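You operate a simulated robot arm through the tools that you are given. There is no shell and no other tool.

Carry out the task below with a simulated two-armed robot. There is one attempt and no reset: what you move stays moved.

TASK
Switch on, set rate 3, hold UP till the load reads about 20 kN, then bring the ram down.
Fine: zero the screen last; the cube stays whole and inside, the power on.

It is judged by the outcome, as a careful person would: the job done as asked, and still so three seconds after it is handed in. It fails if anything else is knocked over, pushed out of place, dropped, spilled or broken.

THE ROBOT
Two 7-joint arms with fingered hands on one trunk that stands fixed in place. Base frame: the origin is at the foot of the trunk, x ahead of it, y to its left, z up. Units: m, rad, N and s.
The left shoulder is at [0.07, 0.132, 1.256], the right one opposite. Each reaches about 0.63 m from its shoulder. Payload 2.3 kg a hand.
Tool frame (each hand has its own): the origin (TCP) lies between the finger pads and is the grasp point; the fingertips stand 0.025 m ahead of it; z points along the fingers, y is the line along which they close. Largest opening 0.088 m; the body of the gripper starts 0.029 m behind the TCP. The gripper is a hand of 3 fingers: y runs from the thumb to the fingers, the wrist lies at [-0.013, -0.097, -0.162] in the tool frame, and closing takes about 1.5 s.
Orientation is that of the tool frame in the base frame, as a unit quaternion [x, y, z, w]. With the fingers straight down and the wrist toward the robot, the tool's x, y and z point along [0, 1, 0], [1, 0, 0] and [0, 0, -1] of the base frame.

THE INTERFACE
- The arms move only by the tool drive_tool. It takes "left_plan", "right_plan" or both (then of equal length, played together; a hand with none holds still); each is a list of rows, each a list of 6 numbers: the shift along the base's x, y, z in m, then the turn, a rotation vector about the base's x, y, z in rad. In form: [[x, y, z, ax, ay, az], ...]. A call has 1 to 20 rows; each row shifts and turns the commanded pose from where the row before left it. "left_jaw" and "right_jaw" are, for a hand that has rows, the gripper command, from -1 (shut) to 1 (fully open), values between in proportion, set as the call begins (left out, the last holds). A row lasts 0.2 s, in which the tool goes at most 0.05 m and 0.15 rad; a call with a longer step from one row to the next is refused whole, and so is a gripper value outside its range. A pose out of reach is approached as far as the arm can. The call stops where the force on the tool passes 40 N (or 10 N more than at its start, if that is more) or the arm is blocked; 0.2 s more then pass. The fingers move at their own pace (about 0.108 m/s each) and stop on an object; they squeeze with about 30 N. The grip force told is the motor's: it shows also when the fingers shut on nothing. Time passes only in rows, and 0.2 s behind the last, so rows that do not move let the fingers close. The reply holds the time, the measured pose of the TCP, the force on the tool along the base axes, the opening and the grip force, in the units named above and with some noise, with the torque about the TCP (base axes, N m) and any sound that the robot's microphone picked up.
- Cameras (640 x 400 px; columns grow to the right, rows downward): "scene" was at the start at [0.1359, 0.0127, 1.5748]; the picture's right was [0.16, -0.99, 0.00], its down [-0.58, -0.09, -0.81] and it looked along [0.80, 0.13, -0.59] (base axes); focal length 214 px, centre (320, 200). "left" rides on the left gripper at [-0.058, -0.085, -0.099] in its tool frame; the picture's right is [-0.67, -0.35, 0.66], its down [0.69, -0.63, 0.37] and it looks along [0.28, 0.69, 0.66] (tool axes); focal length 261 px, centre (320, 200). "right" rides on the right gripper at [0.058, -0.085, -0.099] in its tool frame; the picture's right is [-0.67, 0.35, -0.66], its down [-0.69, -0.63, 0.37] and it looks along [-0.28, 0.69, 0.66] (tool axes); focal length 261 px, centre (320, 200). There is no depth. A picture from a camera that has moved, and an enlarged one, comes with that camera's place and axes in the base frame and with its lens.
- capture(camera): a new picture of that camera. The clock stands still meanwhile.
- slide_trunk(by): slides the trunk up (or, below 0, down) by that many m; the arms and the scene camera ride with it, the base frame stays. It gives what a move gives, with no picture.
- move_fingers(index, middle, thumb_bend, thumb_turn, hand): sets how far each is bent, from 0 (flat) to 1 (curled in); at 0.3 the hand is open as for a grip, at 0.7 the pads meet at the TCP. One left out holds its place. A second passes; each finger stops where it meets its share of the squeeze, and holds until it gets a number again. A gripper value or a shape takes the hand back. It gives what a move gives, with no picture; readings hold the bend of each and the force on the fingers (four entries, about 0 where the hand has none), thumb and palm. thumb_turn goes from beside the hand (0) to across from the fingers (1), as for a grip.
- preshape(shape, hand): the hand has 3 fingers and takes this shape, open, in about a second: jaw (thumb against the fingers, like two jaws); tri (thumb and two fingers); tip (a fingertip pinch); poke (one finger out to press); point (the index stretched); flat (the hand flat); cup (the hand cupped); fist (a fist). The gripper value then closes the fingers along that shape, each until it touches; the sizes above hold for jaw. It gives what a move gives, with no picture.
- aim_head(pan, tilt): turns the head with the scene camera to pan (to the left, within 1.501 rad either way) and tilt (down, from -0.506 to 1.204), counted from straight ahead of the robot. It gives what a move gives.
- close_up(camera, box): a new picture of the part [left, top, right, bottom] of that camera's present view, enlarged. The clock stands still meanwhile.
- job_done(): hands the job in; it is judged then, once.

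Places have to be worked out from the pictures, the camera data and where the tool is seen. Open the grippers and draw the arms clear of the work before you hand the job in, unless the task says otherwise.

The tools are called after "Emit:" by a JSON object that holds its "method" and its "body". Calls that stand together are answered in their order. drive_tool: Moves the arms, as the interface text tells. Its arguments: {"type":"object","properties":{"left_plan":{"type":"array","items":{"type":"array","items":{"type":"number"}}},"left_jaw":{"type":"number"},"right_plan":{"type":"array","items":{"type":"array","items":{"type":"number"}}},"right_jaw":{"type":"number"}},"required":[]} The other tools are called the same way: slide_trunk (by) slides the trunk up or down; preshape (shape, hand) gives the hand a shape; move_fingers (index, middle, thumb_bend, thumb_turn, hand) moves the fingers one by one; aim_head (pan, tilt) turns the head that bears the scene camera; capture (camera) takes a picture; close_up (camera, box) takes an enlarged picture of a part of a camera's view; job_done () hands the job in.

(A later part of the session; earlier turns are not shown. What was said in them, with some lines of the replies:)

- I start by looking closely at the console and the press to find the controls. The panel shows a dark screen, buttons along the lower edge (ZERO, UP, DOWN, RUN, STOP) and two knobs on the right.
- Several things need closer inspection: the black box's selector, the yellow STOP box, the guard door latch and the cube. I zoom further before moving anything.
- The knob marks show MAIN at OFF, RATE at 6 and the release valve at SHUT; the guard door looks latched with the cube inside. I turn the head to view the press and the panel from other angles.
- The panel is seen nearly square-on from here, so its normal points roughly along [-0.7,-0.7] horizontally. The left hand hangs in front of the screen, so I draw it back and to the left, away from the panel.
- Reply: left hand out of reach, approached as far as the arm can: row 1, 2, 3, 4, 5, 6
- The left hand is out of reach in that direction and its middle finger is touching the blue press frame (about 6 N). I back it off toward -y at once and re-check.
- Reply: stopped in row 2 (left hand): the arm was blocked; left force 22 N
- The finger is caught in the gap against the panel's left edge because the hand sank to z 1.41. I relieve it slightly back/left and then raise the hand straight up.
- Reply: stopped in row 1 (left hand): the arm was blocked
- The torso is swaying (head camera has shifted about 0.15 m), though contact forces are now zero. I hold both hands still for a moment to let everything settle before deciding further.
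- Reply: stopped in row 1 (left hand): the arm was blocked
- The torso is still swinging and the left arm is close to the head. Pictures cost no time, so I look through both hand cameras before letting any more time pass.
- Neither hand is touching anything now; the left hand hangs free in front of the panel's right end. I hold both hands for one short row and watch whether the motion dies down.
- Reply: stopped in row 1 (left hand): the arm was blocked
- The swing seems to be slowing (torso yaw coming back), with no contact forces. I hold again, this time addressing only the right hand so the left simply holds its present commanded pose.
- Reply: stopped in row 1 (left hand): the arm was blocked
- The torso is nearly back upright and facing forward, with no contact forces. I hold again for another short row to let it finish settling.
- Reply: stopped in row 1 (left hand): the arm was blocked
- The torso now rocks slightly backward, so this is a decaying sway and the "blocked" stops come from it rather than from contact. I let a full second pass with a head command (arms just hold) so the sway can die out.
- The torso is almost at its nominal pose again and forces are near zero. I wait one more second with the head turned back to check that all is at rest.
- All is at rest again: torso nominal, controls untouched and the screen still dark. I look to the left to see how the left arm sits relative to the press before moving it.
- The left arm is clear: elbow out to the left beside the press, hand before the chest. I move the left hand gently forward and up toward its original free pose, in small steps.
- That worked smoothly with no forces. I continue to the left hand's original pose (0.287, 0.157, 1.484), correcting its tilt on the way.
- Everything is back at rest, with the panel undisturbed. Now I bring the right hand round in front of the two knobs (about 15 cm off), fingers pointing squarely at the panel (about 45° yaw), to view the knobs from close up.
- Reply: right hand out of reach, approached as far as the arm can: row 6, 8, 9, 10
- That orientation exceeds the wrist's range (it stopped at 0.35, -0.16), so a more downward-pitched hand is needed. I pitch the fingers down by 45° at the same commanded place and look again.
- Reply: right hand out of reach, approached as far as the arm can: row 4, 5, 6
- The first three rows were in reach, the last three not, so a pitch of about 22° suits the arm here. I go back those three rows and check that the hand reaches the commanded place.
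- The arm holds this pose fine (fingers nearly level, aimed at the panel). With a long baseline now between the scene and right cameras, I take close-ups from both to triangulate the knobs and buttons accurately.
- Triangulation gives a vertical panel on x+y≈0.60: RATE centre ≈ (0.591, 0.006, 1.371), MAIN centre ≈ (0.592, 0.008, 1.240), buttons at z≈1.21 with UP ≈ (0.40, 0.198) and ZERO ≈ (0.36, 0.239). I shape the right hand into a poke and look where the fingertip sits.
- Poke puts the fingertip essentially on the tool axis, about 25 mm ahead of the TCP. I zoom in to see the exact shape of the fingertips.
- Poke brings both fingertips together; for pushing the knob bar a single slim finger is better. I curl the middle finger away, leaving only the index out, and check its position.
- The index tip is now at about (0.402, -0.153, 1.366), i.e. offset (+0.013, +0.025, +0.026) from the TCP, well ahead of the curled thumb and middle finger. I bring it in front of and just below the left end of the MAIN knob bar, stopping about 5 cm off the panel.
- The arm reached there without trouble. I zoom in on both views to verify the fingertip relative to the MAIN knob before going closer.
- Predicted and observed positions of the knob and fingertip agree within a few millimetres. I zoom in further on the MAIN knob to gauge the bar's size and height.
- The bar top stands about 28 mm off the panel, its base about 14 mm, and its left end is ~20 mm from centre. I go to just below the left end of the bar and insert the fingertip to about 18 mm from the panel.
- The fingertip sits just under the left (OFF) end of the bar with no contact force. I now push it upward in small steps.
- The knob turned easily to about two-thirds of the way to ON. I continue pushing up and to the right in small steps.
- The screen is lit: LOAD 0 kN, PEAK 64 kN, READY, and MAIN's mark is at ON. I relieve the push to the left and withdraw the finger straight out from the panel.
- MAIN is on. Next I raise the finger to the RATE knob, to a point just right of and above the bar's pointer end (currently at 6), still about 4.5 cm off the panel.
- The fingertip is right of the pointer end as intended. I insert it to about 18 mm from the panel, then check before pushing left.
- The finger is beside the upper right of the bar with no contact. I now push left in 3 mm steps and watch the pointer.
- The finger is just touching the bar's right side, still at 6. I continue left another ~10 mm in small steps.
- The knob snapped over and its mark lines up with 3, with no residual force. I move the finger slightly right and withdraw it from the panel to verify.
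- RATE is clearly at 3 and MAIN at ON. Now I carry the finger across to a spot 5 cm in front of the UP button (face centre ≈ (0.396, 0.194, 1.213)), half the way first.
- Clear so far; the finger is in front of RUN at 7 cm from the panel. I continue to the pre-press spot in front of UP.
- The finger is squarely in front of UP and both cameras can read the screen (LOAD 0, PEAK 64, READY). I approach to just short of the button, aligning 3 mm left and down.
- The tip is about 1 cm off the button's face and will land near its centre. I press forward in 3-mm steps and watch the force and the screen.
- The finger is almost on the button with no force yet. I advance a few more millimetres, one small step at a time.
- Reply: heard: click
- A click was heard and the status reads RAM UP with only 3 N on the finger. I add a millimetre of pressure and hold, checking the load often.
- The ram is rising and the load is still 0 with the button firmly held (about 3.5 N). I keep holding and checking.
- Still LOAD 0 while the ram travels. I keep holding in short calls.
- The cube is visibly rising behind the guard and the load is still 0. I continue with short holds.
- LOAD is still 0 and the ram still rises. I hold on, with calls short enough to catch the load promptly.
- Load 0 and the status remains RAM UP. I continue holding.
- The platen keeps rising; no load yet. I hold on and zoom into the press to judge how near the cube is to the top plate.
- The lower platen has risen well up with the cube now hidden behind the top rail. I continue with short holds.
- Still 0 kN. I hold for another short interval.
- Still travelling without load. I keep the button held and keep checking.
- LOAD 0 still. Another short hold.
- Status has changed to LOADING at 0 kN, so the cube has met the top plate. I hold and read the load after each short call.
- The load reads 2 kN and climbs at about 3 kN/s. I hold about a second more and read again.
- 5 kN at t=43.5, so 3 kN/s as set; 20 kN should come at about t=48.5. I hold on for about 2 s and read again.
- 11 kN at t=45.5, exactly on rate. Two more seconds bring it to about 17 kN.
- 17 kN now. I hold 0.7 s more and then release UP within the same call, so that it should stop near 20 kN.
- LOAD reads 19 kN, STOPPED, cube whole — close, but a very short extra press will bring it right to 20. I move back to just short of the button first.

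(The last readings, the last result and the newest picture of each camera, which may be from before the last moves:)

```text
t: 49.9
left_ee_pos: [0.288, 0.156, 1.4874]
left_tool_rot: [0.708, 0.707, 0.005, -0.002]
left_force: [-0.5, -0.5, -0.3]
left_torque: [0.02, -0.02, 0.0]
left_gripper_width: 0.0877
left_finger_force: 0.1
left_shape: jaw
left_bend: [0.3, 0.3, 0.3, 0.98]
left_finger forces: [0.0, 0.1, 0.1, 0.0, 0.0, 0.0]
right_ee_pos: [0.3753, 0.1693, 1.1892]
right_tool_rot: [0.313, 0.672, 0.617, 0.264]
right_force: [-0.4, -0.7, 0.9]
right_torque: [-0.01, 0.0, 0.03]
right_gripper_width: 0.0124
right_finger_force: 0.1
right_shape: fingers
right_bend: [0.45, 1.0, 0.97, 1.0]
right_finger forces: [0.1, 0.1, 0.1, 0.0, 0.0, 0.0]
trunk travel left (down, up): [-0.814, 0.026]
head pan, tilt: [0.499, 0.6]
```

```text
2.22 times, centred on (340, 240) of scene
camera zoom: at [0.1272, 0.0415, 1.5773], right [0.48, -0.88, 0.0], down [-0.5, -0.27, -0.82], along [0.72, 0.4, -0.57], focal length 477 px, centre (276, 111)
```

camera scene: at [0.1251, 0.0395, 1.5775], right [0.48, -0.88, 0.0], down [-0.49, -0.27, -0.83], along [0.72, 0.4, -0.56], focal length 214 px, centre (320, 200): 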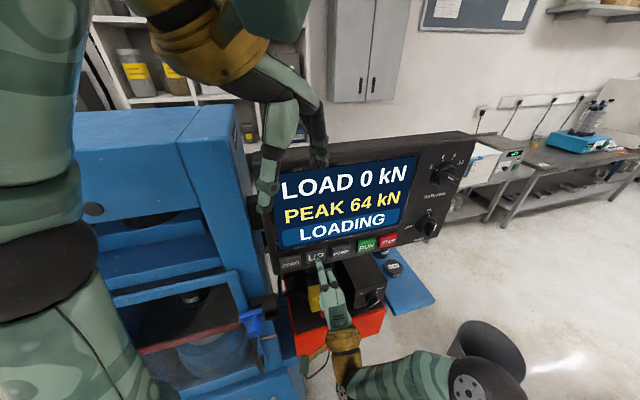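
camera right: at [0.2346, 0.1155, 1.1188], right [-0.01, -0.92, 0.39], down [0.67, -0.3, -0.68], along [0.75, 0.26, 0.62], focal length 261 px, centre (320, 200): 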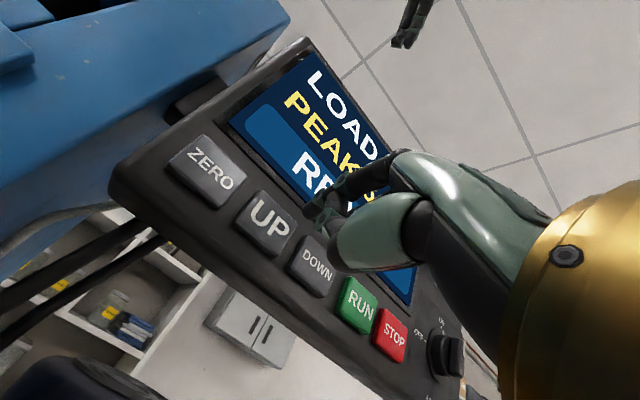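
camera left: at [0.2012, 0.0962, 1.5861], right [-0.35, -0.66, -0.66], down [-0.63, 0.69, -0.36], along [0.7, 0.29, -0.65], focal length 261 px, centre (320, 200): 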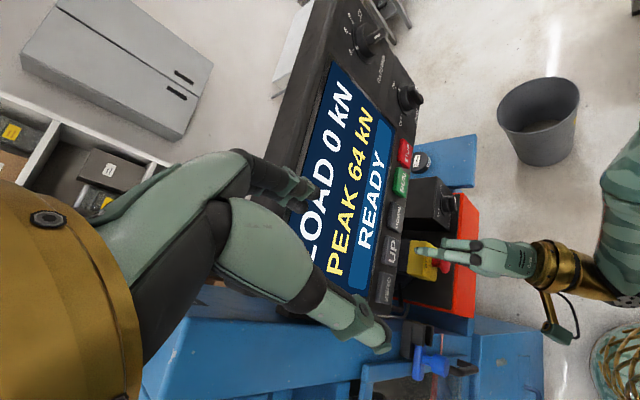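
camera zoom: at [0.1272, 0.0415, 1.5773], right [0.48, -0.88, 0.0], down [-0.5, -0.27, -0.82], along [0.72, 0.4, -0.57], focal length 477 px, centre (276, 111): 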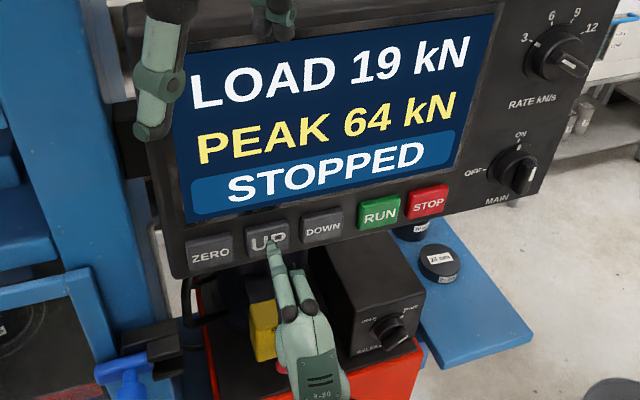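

The load holds at 19 kN. I give UP one brief tap (about 0.3 s) and release in the same call.

Emit:
{"method": "drive_tool", "body": {"right_plan": [[0.0045, 0.0045, 0, 0, 0, 0], [0, 0, 0, 0, 0, 0], [-0.0055, -0.0055, 0, 0, 0, 0], [-0.008, -0.008, 0, 0, 0, 0], [-0.01, -0.01, 0, 0, 0, 0]]}}

Emit:
{"method": "close_up", "body": {"camera": "scene", "box": [260, 150, 420, 330]}}

```text
t: 51.0
left_ee_pos: [0.2867, 0.1551, 1.4872]
left_tool_rot: [0.708, 0.707, 0.006, -0.002]
left_force: [0.4, 0.9, 0.5]
left_torque: [0.0, -0.01, -0.02]
left_gripper_width: 0.0879
left_finger_force: 0.1
left_shape: jaw
left_bend: [0.3, 0.3, 0.3, 0.98]
left_finger forces: [0.0, 0.0, 0.0, 0.0, 0.0, 0.0]
right_ee_pos: [0.3572, 0.1491, 1.1885]
right_tool_rot: [0.314, 0.671, 0.617, 0.265]
right_force: [0.0, -0.9, -0.7]
right_torque: [0.02, 0.02, 0.0]
right_gripper_width: 0.0125
right_finger_force: 0.0
right_shape: fingers
right_bend: [0.45, 1.0, 0.97, 1.0]
right_finger forces: [0.0, 0.1, 0.0, 0.0, 0.1, 0.0]
trunk travel left (down, up): [-0.814, 0.026]
head pan, tilt: [0.499, 0.6]
heard: click
```

```text
2.22 times, centred on (340, 240) of scene
camera zoom: at [0.1266, 0.0409, 1.5773], right [0.48, -0.88, 0.0], down [-0.5, -0.27, -0.83], along [0.72, 0.4, -0.56], focal length 477 px, centre (276, 111)
```

zoom: 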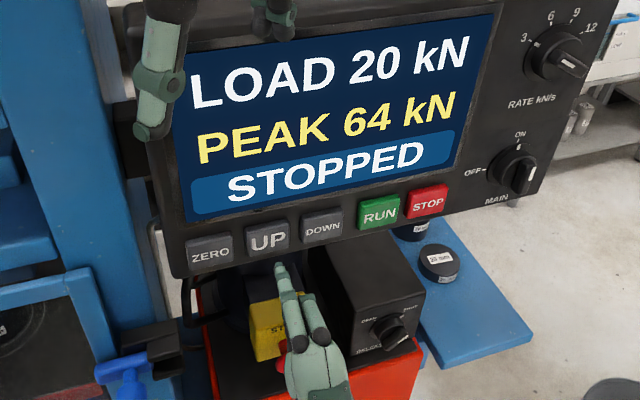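

LOAD reads 20 kN, STOPPED. Next is DOWN, 5.7 cm to the right of UP: I slide across at the same distance and approach to just short of it.

Emit:
{"method": "drive_tool", "body": {"right_plan": [[0.0204, -0.0202, 0, 0, 0, 0], [0.0203, -0.0201, 0, 0, 0, 0], [0.006, 0.006, 0, 0, 0, 0], [0.006, 0.006, 0, 0, 0, 0], [0.004, 0.004, 0, 0, 0, 0], [0, 0, 0, 0, 0, 0]]}}

Emit:
{"method": "close_up", "body": {"camera": "scene", "box": [260, 150, 420, 330]}}

Emit:
{"method": "close_up", "body": {"camera": "right", "box": [160, 100, 420, 300]}}

```text
t: 52.5
left_ee_pos: [0.288, 0.1553, 1.4863]
left_tool_rot: [0.707, 0.707, 0.006, -0.001]
left_force: [0.3, -0.2, 0.4]
left_torque: [-0.02, 0.03, 0.01]
left_gripper_width: 0.088
left_finger_force: 0.0
left_shape: jaw
left_bend: [0.3, 0.3, 0.3, 0.98]
left_finger forces: [0.0, 0.0, 0.0, 0.1, 0.1, 0.1]
right_ee_pos: [0.4142, 0.1261, 1.188]
right_tool_rot: [0.313, 0.672, 0.617, 0.263]
right_force: [0.0, -0.1, 0.1]
right_torque: [0.03, 0.04, 0.04]
right_gripper_width: 0.0127
right_finger_force: 0.1
right_shape: fingers
right_bend: [0.45, 1.0, 0.97, 1.0]
right_finger forces: [0.0, 0.0, 0.0, 0.1, 0.0, 0.0]
trunk travel left (down, up): [-0.814, 0.026]
head pan, tilt: [0.499, 0.6]
```

```text
2.22 times, centred on (340, 240) of scene
camera zoom: at [0.1272, 0.0414, 1.5773], right [0.48, -0.88, 0.0], down [-0.5, -0.27, -0.82], along [0.72, 0.4, -0.57], focal length 477 px, centre (276, 111)
```

zoom: 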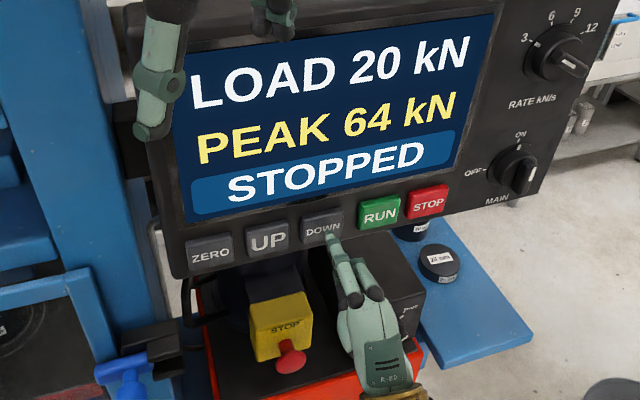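

```text
2.00 times, centred on (290, 200) of right
camera zoom: at [0.2946, 0.0996, 1.1152], right [-0.01, -0.92, 0.39], down [0.67, -0.3, -0.68], along [0.75, 0.26, 0.62], focal length 521 px, centre (380, 200)
```

zoom: 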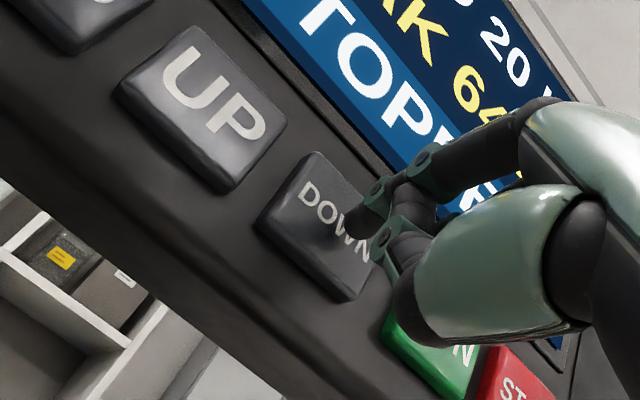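

The finger is squarely over DOWN and just short of it. I press it in small steps and hold.

Emit:
{"method": "drive_tool", "body": {"right_plan": [[0.0025, 0.0025, 0, 0, 0, 0], [0.0022, 0.0022, 0, 0, 0, 0], [0.002, 0.002, 0, 0, 0, 0], [0.001, 0.001, 0, 0, 0, 0]]}}

Emit:
{"method": "close_up", "body": {"camera": "scene", "box": [260, 150, 420, 330]}}

```text
t: 53.5
left_ee_pos: [0.2839, 0.1543, 1.4879]
left_tool_rot: [0.707, 0.707, 0.006, -0.001]
left_force: [-0.3, -0.3, 0.2]
left_torque: [0.0, -0.01, 0.01]
left_gripper_width: 0.0879
left_finger_force: 0.3
left_shape: jaw
left_bend: [0.3, 0.3, 0.3, 0.98]
left_finger forces: [0.0, 0.1, 0.0, 0.0, 0.0, 0.0]
right_ee_pos: [0.421, 0.1314, 1.189]
right_tool_rot: [0.313, 0.672, 0.618, 0.264]
right_force: [-4.3, -2.6, -1.5]
right_torque: [0.06, -0.06, 0.08]
right_gripper_width: 0.012
right_finger_force: 2.2
right_shape: fingers
right_bend: [0.45, 1.0, 0.97, 1.0]
right_finger forces: [4.2, 0.0, 0.0, 0.0, 0.0, 0.0]
trunk travel left (down, up): [-0.814, 0.026]
head pan, tilt: [0.499, 0.6]
heard: click
```

```text
2.22 times, centred on (340, 240) of scene
camera zoom: at [0.1251, 0.0396, 1.5775], right [0.48, -0.88, 0.0], down [-0.49, -0.27, -0.83], along [0.72, 0.4, -0.56], focal length 477 px, centre (276, 111)
```

zoom: 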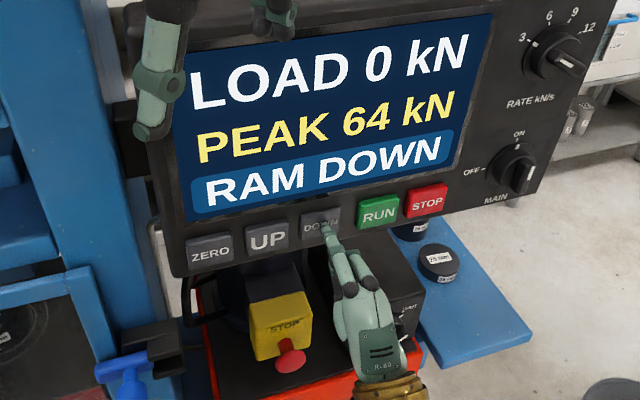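

Click, LOAD 0 and RAM DOWN. I keep DOWN held so the ram returns fully; the rise took about 7 s.

Emit:
{"method": "drive_tool", "body": {"right_plan": [[0, 0, 0, 0, 0, 0], [0, 0, 0, 0, 0, 0], [0, 0, 0, 0, 0, 0], [0, 0, 0, 0, 0, 0], [0, 0, 0, 0, 0, 0], [0, 0, 0, 0, 0, 0], [0, 0, 0, 0, 0, 0], [0, 0, 0, 0, 0, 0], [0, 0, 0, 0, 0, 0], [0, 0, 0, 0, 0, 0], [0, 0, 0, 0, 0, 0], [0, 0, 0, 0, 0, 0], [0, 0, 0, 0, 0, 0], [0, 0, 0, 0, 0, 0], [0, 0, 0, 0, 0, 0]]}}

Emit:
{"method": "capture", "body": {"camera": "scene"}}

Emit:
{"method": "close_up", "body": {"camera": "scene", "box": [90, 190, 280, 390]}}

```text
t: 56.6
left_ee_pos: [0.2853, 0.1547, 1.4874]
left_tool_rot: [0.707, 0.708, 0.006, -0.001]
left_force: [0.5, 1.1, -0.1]
left_torque: [-0.01, 0.03, 0.0]
left_gripper_width: 0.0879
left_finger_force: 0.0
left_shape: jaw
left_bend: [0.3, 0.3, 0.3, 0.98]
left_finger forces: [0.0, 0.0, 0.0, 0.1, 0.1, 0.1]
right_ee_pos: [0.4208, 0.1324, 1.1891]
right_tool_rot: [0.312, 0.671, 0.618, 0.264]
right_force: [-3.4, -3.0, -0.8]
right_torque: [0.04, -0.07, 0.06]
right_gripper_width: 0.012
right_finger_force: 1.6
right_shape: fingers
right_bend: [0.45, 1.0, 0.97, 1.0]
right_finger forces: [4.2, 0.0, 0.0, 0.0, 0.1, 0.0]
trunk travel left (down, up): [-0.814, 0.026]
head pan, tilt: [0.499, 0.6]
```

```text
taken
camera scene: at [0.1252, 0.0396, 1.5775], right [0.48, -0.88, 0.0], down [-0.49, -0.27, -0.83], along [0.72, 0.4, -0.56], focal length 214 px, centre (320, 200)
```

scene: 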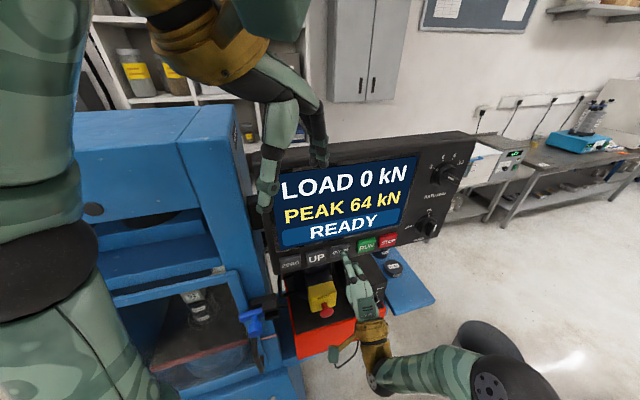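

```text
2.00 times, centred on (185, 290) of scene
camera zoom: at [0.1252, 0.0396, 1.5775], right [0.48, -0.88, 0.0], down [-0.49, -0.27, -0.83], along [0.72, 0.4, -0.56], focal length 429 px, centre (590, 20)
```

zoom: 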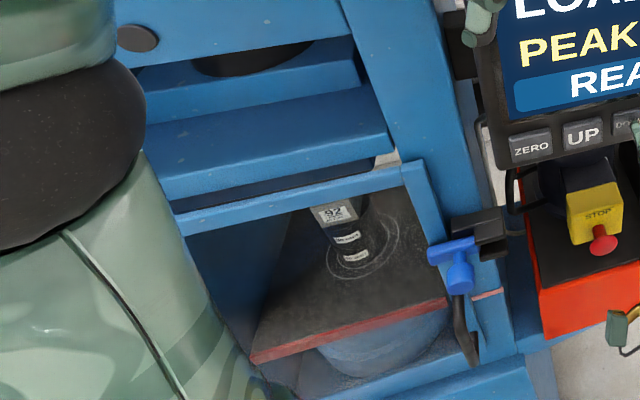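

READY again: the ram is fully down and the cube (92) sits whole in its place behind the guard. I release DOWN, back off, and slide left to a spot in front of ZERO.

Emit:
{"method": "drive_tool", "body": {"right_plan": [[-0.006, -0.006, 0, 0, 0, 0], [-0.009, -0.009, 0, 0, 0, 0], [-0.01, -0.01, 0, 0, 0, 0], [-0.0271, 0.027, 0, 0, 0, 0], [-0.0271, 0.027, 0, 0, 0, 0], [-0.0271, 0.027, 0, 0, 0, 0], [0, 0, 0, 0, 0, 0]]}}

Emit:
{"method": "close_up", "body": {"camera": "scene", "box": [220, 150, 400, 350]}}

Emit:
{"method": "close_up", "body": {"camera": "right", "box": [100, 100, 420, 300]}}

```text
t: 58.2
left_ee_pos: [0.2878, 0.1551, 1.4867]
left_tool_rot: [0.707, 0.707, 0.006, -0.001]
left_force: [0.4, 0.5, -0.7]
left_torque: [0.02, 0.0, -0.04]
left_gripper_width: 0.0879
left_finger_force: 0.0
left_shape: jaw
left_bend: [0.3, 0.3, 0.3, 0.98]
left_finger forces: [0.0, 0.1, 0.0, 0.0, 0.0, 0.0]
right_ee_pos: [0.3147, 0.1885, 1.189]
right_tool_rot: [0.314, 0.672, 0.617, 0.264]
right_force: [0.0, -0.3, -0.3]
right_torque: [0.05, -0.01, 0.03]
right_gripper_width: 0.0122
right_finger_force: 0.0
right_shape: fingers
right_bend: [0.45, 1.0, 0.97, 1.0]
right_finger forces: [0.0, 0.0, 0.1, 0.0, 0.0, 0.1]
trunk travel left (down, up): [-0.814, 0.026]
head pan, tilt: [0.499, 0.6]
```

```text
2.00 times, centred on (310, 250) of scene
camera zoom: at [0.1272, 0.0415, 1.5773], right [0.48, -0.88, 0.0], down [-0.5, -0.27, -0.82], along [0.72, 0.4, -0.57], focal length 429 px, centre (340, 100)
```

zoom: 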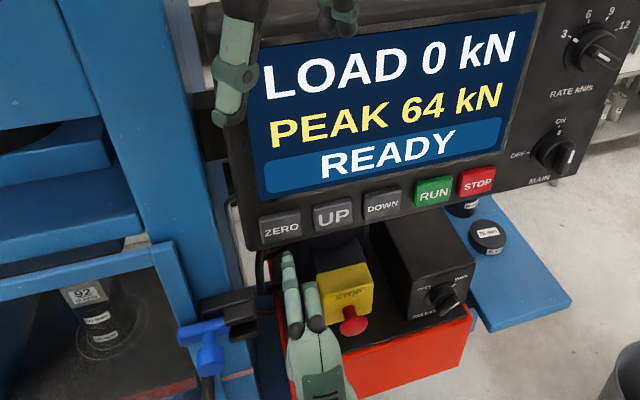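

```text
2.00 times, centred on (260, 200) of right
camera zoom: at [0.1951, 0.1638, 1.1159], right [-0.01, -0.92, 0.39], down [0.67, -0.3, -0.68], along [0.75, 0.26, 0.62], focal length 521 px, centre (440, 200)
```

zoom: 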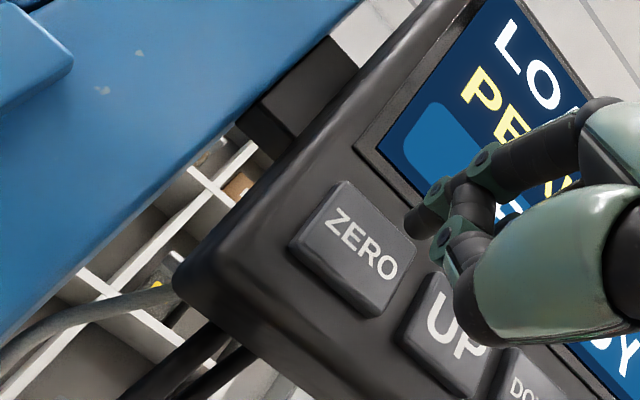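

The finger faces ZERO and the screen still shows PEAK 64 kN to be cleared. I approach to just short of the button.

Emit:
{"method": "drive_tool", "body": {"right_plan": [[0.006, 0.006, 0, 0, 0, 0], [0.006, 0.006, 0, 0, 0, 0], [0.005, 0.005, 0, 0, 0, 0], [0.002, 0.002, 0, 0, 0, 0]]}}

Emit:
{"method": "close_up", "body": {"camera": "scene", "box": [220, 150, 400, 350]}}

Emit:
{"method": "close_up", "body": {"camera": "right", "box": [100, 100, 420, 300]}}

```text
t: 59.2
left_ee_pos: [0.2873, 0.1549, 1.4879]
left_tool_rot: [0.707, 0.707, 0.006, -0.002]
left_force: [0.0, 0.3, 0.0]
left_torque: [0.01, 0.01, 0.01]
left_gripper_width: 0.0879
left_finger_force: 0.0
left_shape: jaw
left_bend: [0.3, 0.3, 0.3, 0.98]
left_finger forces: [0.0, 0.1, 0.1, 0.0, 0.0, 0.0]
right_ee_pos: [0.3338, 0.2075, 1.1868]
right_tool_rot: [0.314, 0.672, 0.617, 0.264]
right_force: [0.4, 0.5, -0.4]
right_torque: [0.05, 0.01, -0.03]
right_gripper_width: 0.0123
right_finger_force: 0.1
right_shape: fingers
right_bend: [0.45, 1.0, 0.97, 1.0]
right_finger forces: [0.0, 0.0, 0.1, 0.1, 0.0, 0.0]
trunk travel left (down, up): [-0.814, 0.026]
head pan, tilt: [0.499, 0.6]
```

```text
2.00 times, centred on (310, 250) of scene
camera zoom: at [0.1272, 0.0415, 1.5773], right [0.48, -0.88, 0.0], down [-0.5, -0.27, -0.82], along [0.72, 0.4, -0.57], focal length 429 px, centre (340, 100)
```

zoom: 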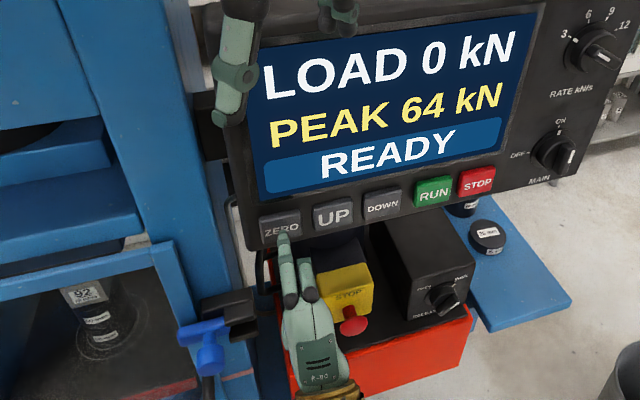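

```text
2.00 times, centred on (260, 200) of right
camera zoom: at [0.2145, 0.1821, 1.1157], right [-0.01, -0.92, 0.39], down [0.67, -0.3, -0.68], along [0.75, 0.26, 0.62], focal length 521 px, centre (440, 200)
```

zoom: 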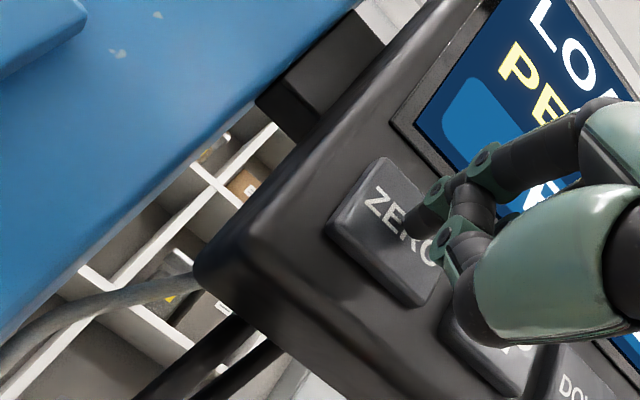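

The tip is just short of the centre of ZERO. I press it gently until it clicks.

Emit:
{"method": "drive_tool", "body": {"right_plan": [[0.0022, 0.0022, 0, 0, 0, 0], [0.0022, 0.0022, 0, 0, 0, 0], [0.0018, 0.0018, 0, 0, 0, 0]]}}

Emit:
{"method": "close_up", "body": {"camera": "scene", "box": [220, 150, 400, 350]}}

```text
t: 60.0
left_ee_pos: [0.2861, 0.1542, 1.4879]
left_tool_rot: [0.707, 0.707, 0.006, -0.002]
left_force: [-0.5, 0.5, 0.2]
left_torque: [0.0, -0.01, 0.03]
left_gripper_width: 0.0879
left_finger_force: 0.0
left_shape: jaw
left_bend: [0.3, 0.3, 0.3, 0.98]
left_finger forces: [0.0, 0.0, 0.1, 0.1, 0.0, 0.0]
right_ee_pos: [0.3395, 0.2125, 1.1882]
right_tool_rot: [0.313, 0.672, 0.617, 0.264]
right_force: [-2.0, -1.1, -1.4]
right_torque: [0.01, -0.05, 0.05]
right_gripper_width: 0.0124
right_finger_force: 1.4
right_shape: fingers
right_bend: [0.45, 1.0, 0.97, 1.0]
right_finger forces: [2.9, 0.0, 0.1, 0.0, 0.0, 0.0]
trunk travel left (down, up): [-0.814, 0.026]
head pan, tilt: [0.499, 0.6]
heard: click
```

```text
2.00 times, centred on (310, 250) of scene
camera zoom: at [0.1255, 0.0403, 1.5774], right [0.48, -0.88, 0.0], down [-0.5, -0.27, -0.83], along [0.72, 0.4, -0.56], focal length 429 px, centre (340, 100)
```

zoom: 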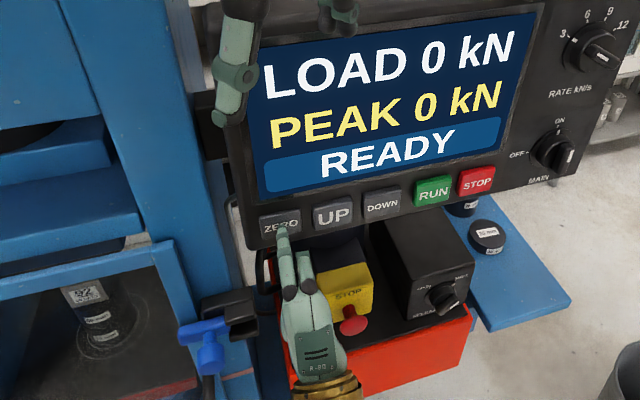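

The screen now reads LOAD 0, PEAK 0, READY. I release ZERO and draw the right hand back out and to the right, retracing its earlier path.

Emit:
{"method": "drive_tool", "body": {"right_plan": [[-0.006, -0.006, 0, 0, 0, 0], [-0.009, -0.009, 0, 0, 0, 0], [-0.01, -0.01, 0, 0, 0, 0], [0.02, -0.024, 0, 0, 0, 0], [0.02, -0.024, 0, 0, 0, 0], [0.0171, -0.0305, 0.0209, 0, 0, 0], [0.0171, -0.0305, 0.0209, 0, 0, 0], [0.0171, -0.0305, 0.0209, 0, 0, 0], [-0.0019, -0.035, 0.0145, 0, 0, 0], [-0.0019, -0.035, 0.0145, 0, 0, 0], [-0.0019, -0.035, 0.0145, 0, 0, 0], [-0.0019, -0.035, 0.0145, 0, 0, 0], [0, 0, 0, 0, 0, 0]]}}

Emit:
{"method": "capture", "body": {"camera": "scene"}}

```text
t: 62.9
left_ee_pos: [0.2859, 0.157, 1.487]
left_tool_rot: [0.707, 0.708, 0.006, -0.002]
left_force: [-0.9, 0.4, -0.6]
left_torque: [0.01, 0.02, 0.01]
left_gripper_width: 0.0879
left_finger_force: 0.0
left_shape: jaw
left_bend: [0.3, 0.3, 0.3, 0.98]
left_finger forces: [0.0, 0.0, 0.0, 0.0, 0.0, 0.1]
right_ee_pos: [0.4003, -0.0919, 1.3091]
right_tool_rot: [0.313, 0.671, 0.618, 0.264]
right_force: [0.1, -0.1, -0.5]
right_torque: [-0.01, 0.0, -0.02]
right_gripper_width: 0.0119
right_finger_force: 0.1
right_shape: fingers
right_bend: [0.45, 1.0, 0.97, 1.0]
right_finger forces: [0.0, 0.1, 0.0, 0.0, 0.0, 0.0]
trunk travel left (down, up): [-0.814, 0.026]
head pan, tilt: [0.499, 0.6]
```

```text
taken
camera scene: at [0.1274, 0.0416, 1.5773], right [0.48, -0.88, 0.0], down [-0.5, -0.27, -0.82], along [0.72, 0.4, -0.57], focal length 214 px, centre (320, 200)
```

scene: 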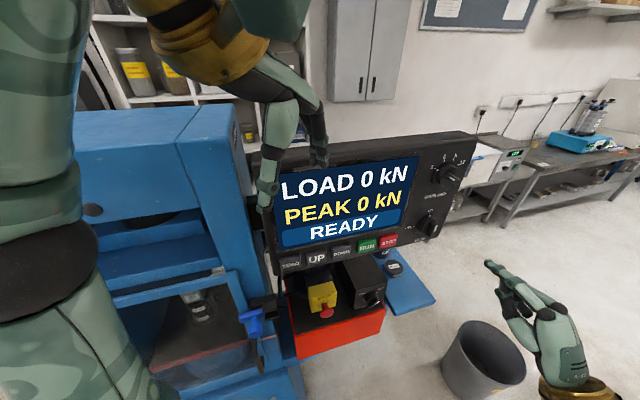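

Screen reads LOAD 0, PEAK 0, READY, power on. I move the right hand a bit farther away and open it.

Emit:
{"method": "drive_tool", "body": {"right_plan": [[-0.003, -0.029, 0.01, 0, 0, 0], [-0.003, -0.029, 0.01, 0, 0, 0], [-0.004, -0.028, 0.01, 0, 0, 0], [0, 0, 0, 0, 0, 0]]}}

Emit:
{"method": "preshape", "body": {"hand": "right", "shape": "jaw"}}

Emit:
{"method": "close_up", "body": {"camera": "scene", "box": [220, 120, 500, 300]}}

Emit:
{"method": "close_up", "body": {"camera": "scene", "box": [90, 190, 290, 390]}}

Emit:
{"method": "capture", "body": {"camera": "left"}}

```text
t: 63.9
left_ee_pos: [0.2871, 0.1559, 1.4867]
left_tool_rot: [0.707, 0.707, 0.006, -0.003]
left_force: [-0.5, 0.3, 0.5]
left_torque: [0.0, -0.02, -0.03]
left_gripper_width: 0.0881
left_finger_force: 0.1
left_shape: jaw
left_bend: [0.3, 0.3, 0.3, 0.98]
left_finger forces: [0.0, 0.0, 0.0, 0.0, 0.0, 0.0]
right_ee_pos: [0.3879, -0.1767, 1.3404]
right_tool_rot: [0.313, 0.672, 0.617, 0.263]
right_force: [-0.1, -0.1, 0.5]
right_torque: [0.01, 0.0, -0.01]
right_gripper_width: 0.0124
right_finger_force: 0.2
right_shape: fingers
right_bend: [0.45, 1.0, 0.97, 1.0]
right_finger forces: [0.0, 0.1, 0.0, 0.0, 0.0, 0.0]
trunk travel left (down, up): [-0.814, 0.026]
head pan, tilt: [0.499, 0.6]
```

```text
t: 64.8
left_ee_pos: [0.2871, 0.1558, 1.4864]
left_tool_rot: [0.707, 0.707, 0.006, -0.003]
left_force: [-0.2, 0.7, 0.6]
left_torque: [0.01, -0.01, -0.03]
left_gripper_width: 0.088
left_finger_force: 0.1
left_shape: jaw
left_bend: [0.3, 0.3, 0.3, 0.98]
left_finger forces: [0.1, 0.0, 0.1, 0.1, 0.0, 0.0]
right_ee_pos: [0.3874, -0.1761, 1.3418]
right_tool_rot: [0.314, 0.672, 0.616, 0.264]
right_force: [-0.2, -0.4, 0.0]
right_torque: [-0.04, 0.0, 0.02]
right_gripper_width: 0.0875
right_finger_force: 0.0
right_shape: jaw
right_bend: [0.3, 0.3, 0.3, 0.98]
right_finger forces: [0.0, 0.0, 0.0, 0.0, 0.0, 0.0]
trunk travel left (down, up): [-0.814, 0.026]
head pan, tilt: [0.499, 0.6]
```

```text
2.22 times, centred on (360, 210) of scene
camera zoom: at [0.1272, 0.0411, 1.5773], right [0.48, -0.88, 0.0], down [-0.5, -0.27, -0.83], along [0.72, 0.4, -0.57], focal length 477 px, centre (231, 178)
```

zoom: 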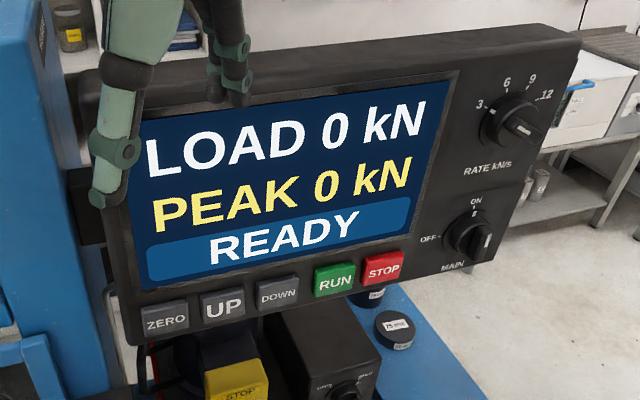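

```text
2.00 times, centred on (190, 290) of scene
camera zoom: at [0.1272, 0.0411, 1.5773], right [0.48, -0.88, 0.0], down [-0.5, -0.27, -0.83], along [0.72, 0.4, -0.57], focal length 429 px, centre (580, 20)
```

zoom: 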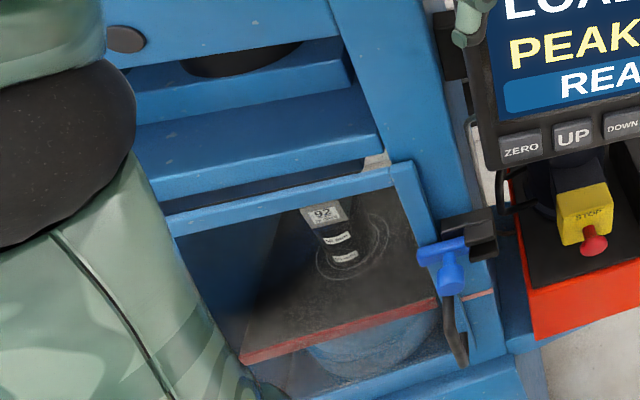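

```text
taken
camera left: at [0.2011, 0.0959, 1.5861], right [-0.35, -0.66, -0.66], down [-0.63, 0.69, -0.36], along [0.7, 0.29, -0.65], focal length 261 px, centre (320, 200)
```

left: 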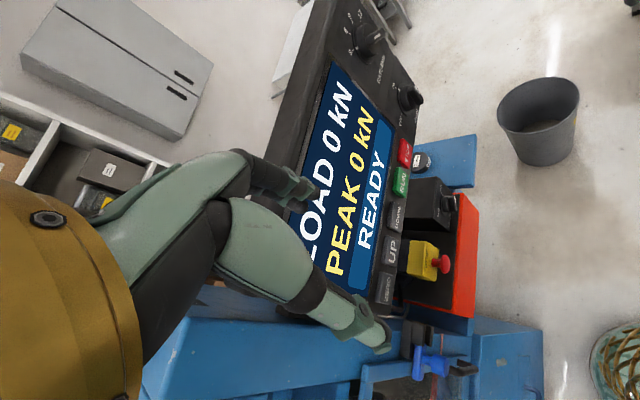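

All is as asked: MAIN on, RATE at 3, the load was taken to 20 kN, the ram is down, the screen reads LOAD 0 / PEAK 0 / READY, and cube 92 is whole inside the latched guard. Both hands are open and clear of everything, so I hand the job in.

Emit:
{"method": "job_done", "body": {}}

```text
The job is handed in.
```

The job is done and handed in. The power is on, the rate is at 3, and UP was held until the screen read 20 kN. The ram is back down and the screen was zeroed last, so it now reads LOAD 0 kN, PEAK 0 kN, READY. Cube 92 looks whole and is still in place behind the guard.

- **Two presses on UP:** the first hold stopped at 19 kN, so I tapped UP briefly to bring it to 20 kN before pressing DOWN.
- **Left hand contact:** early on, the left hand touched the press frame and caught on the panel's left edge, at up to about 22 N. The robot's trunk then swayed for a few seconds before it settled. Afterwards I saw nothing moved, knocked over or damaged.
- **Hands now:** both are open and touching nothing. The right hand is drawn well back. The left is at its starting pose, still hanging just in front of the top left of the screen.
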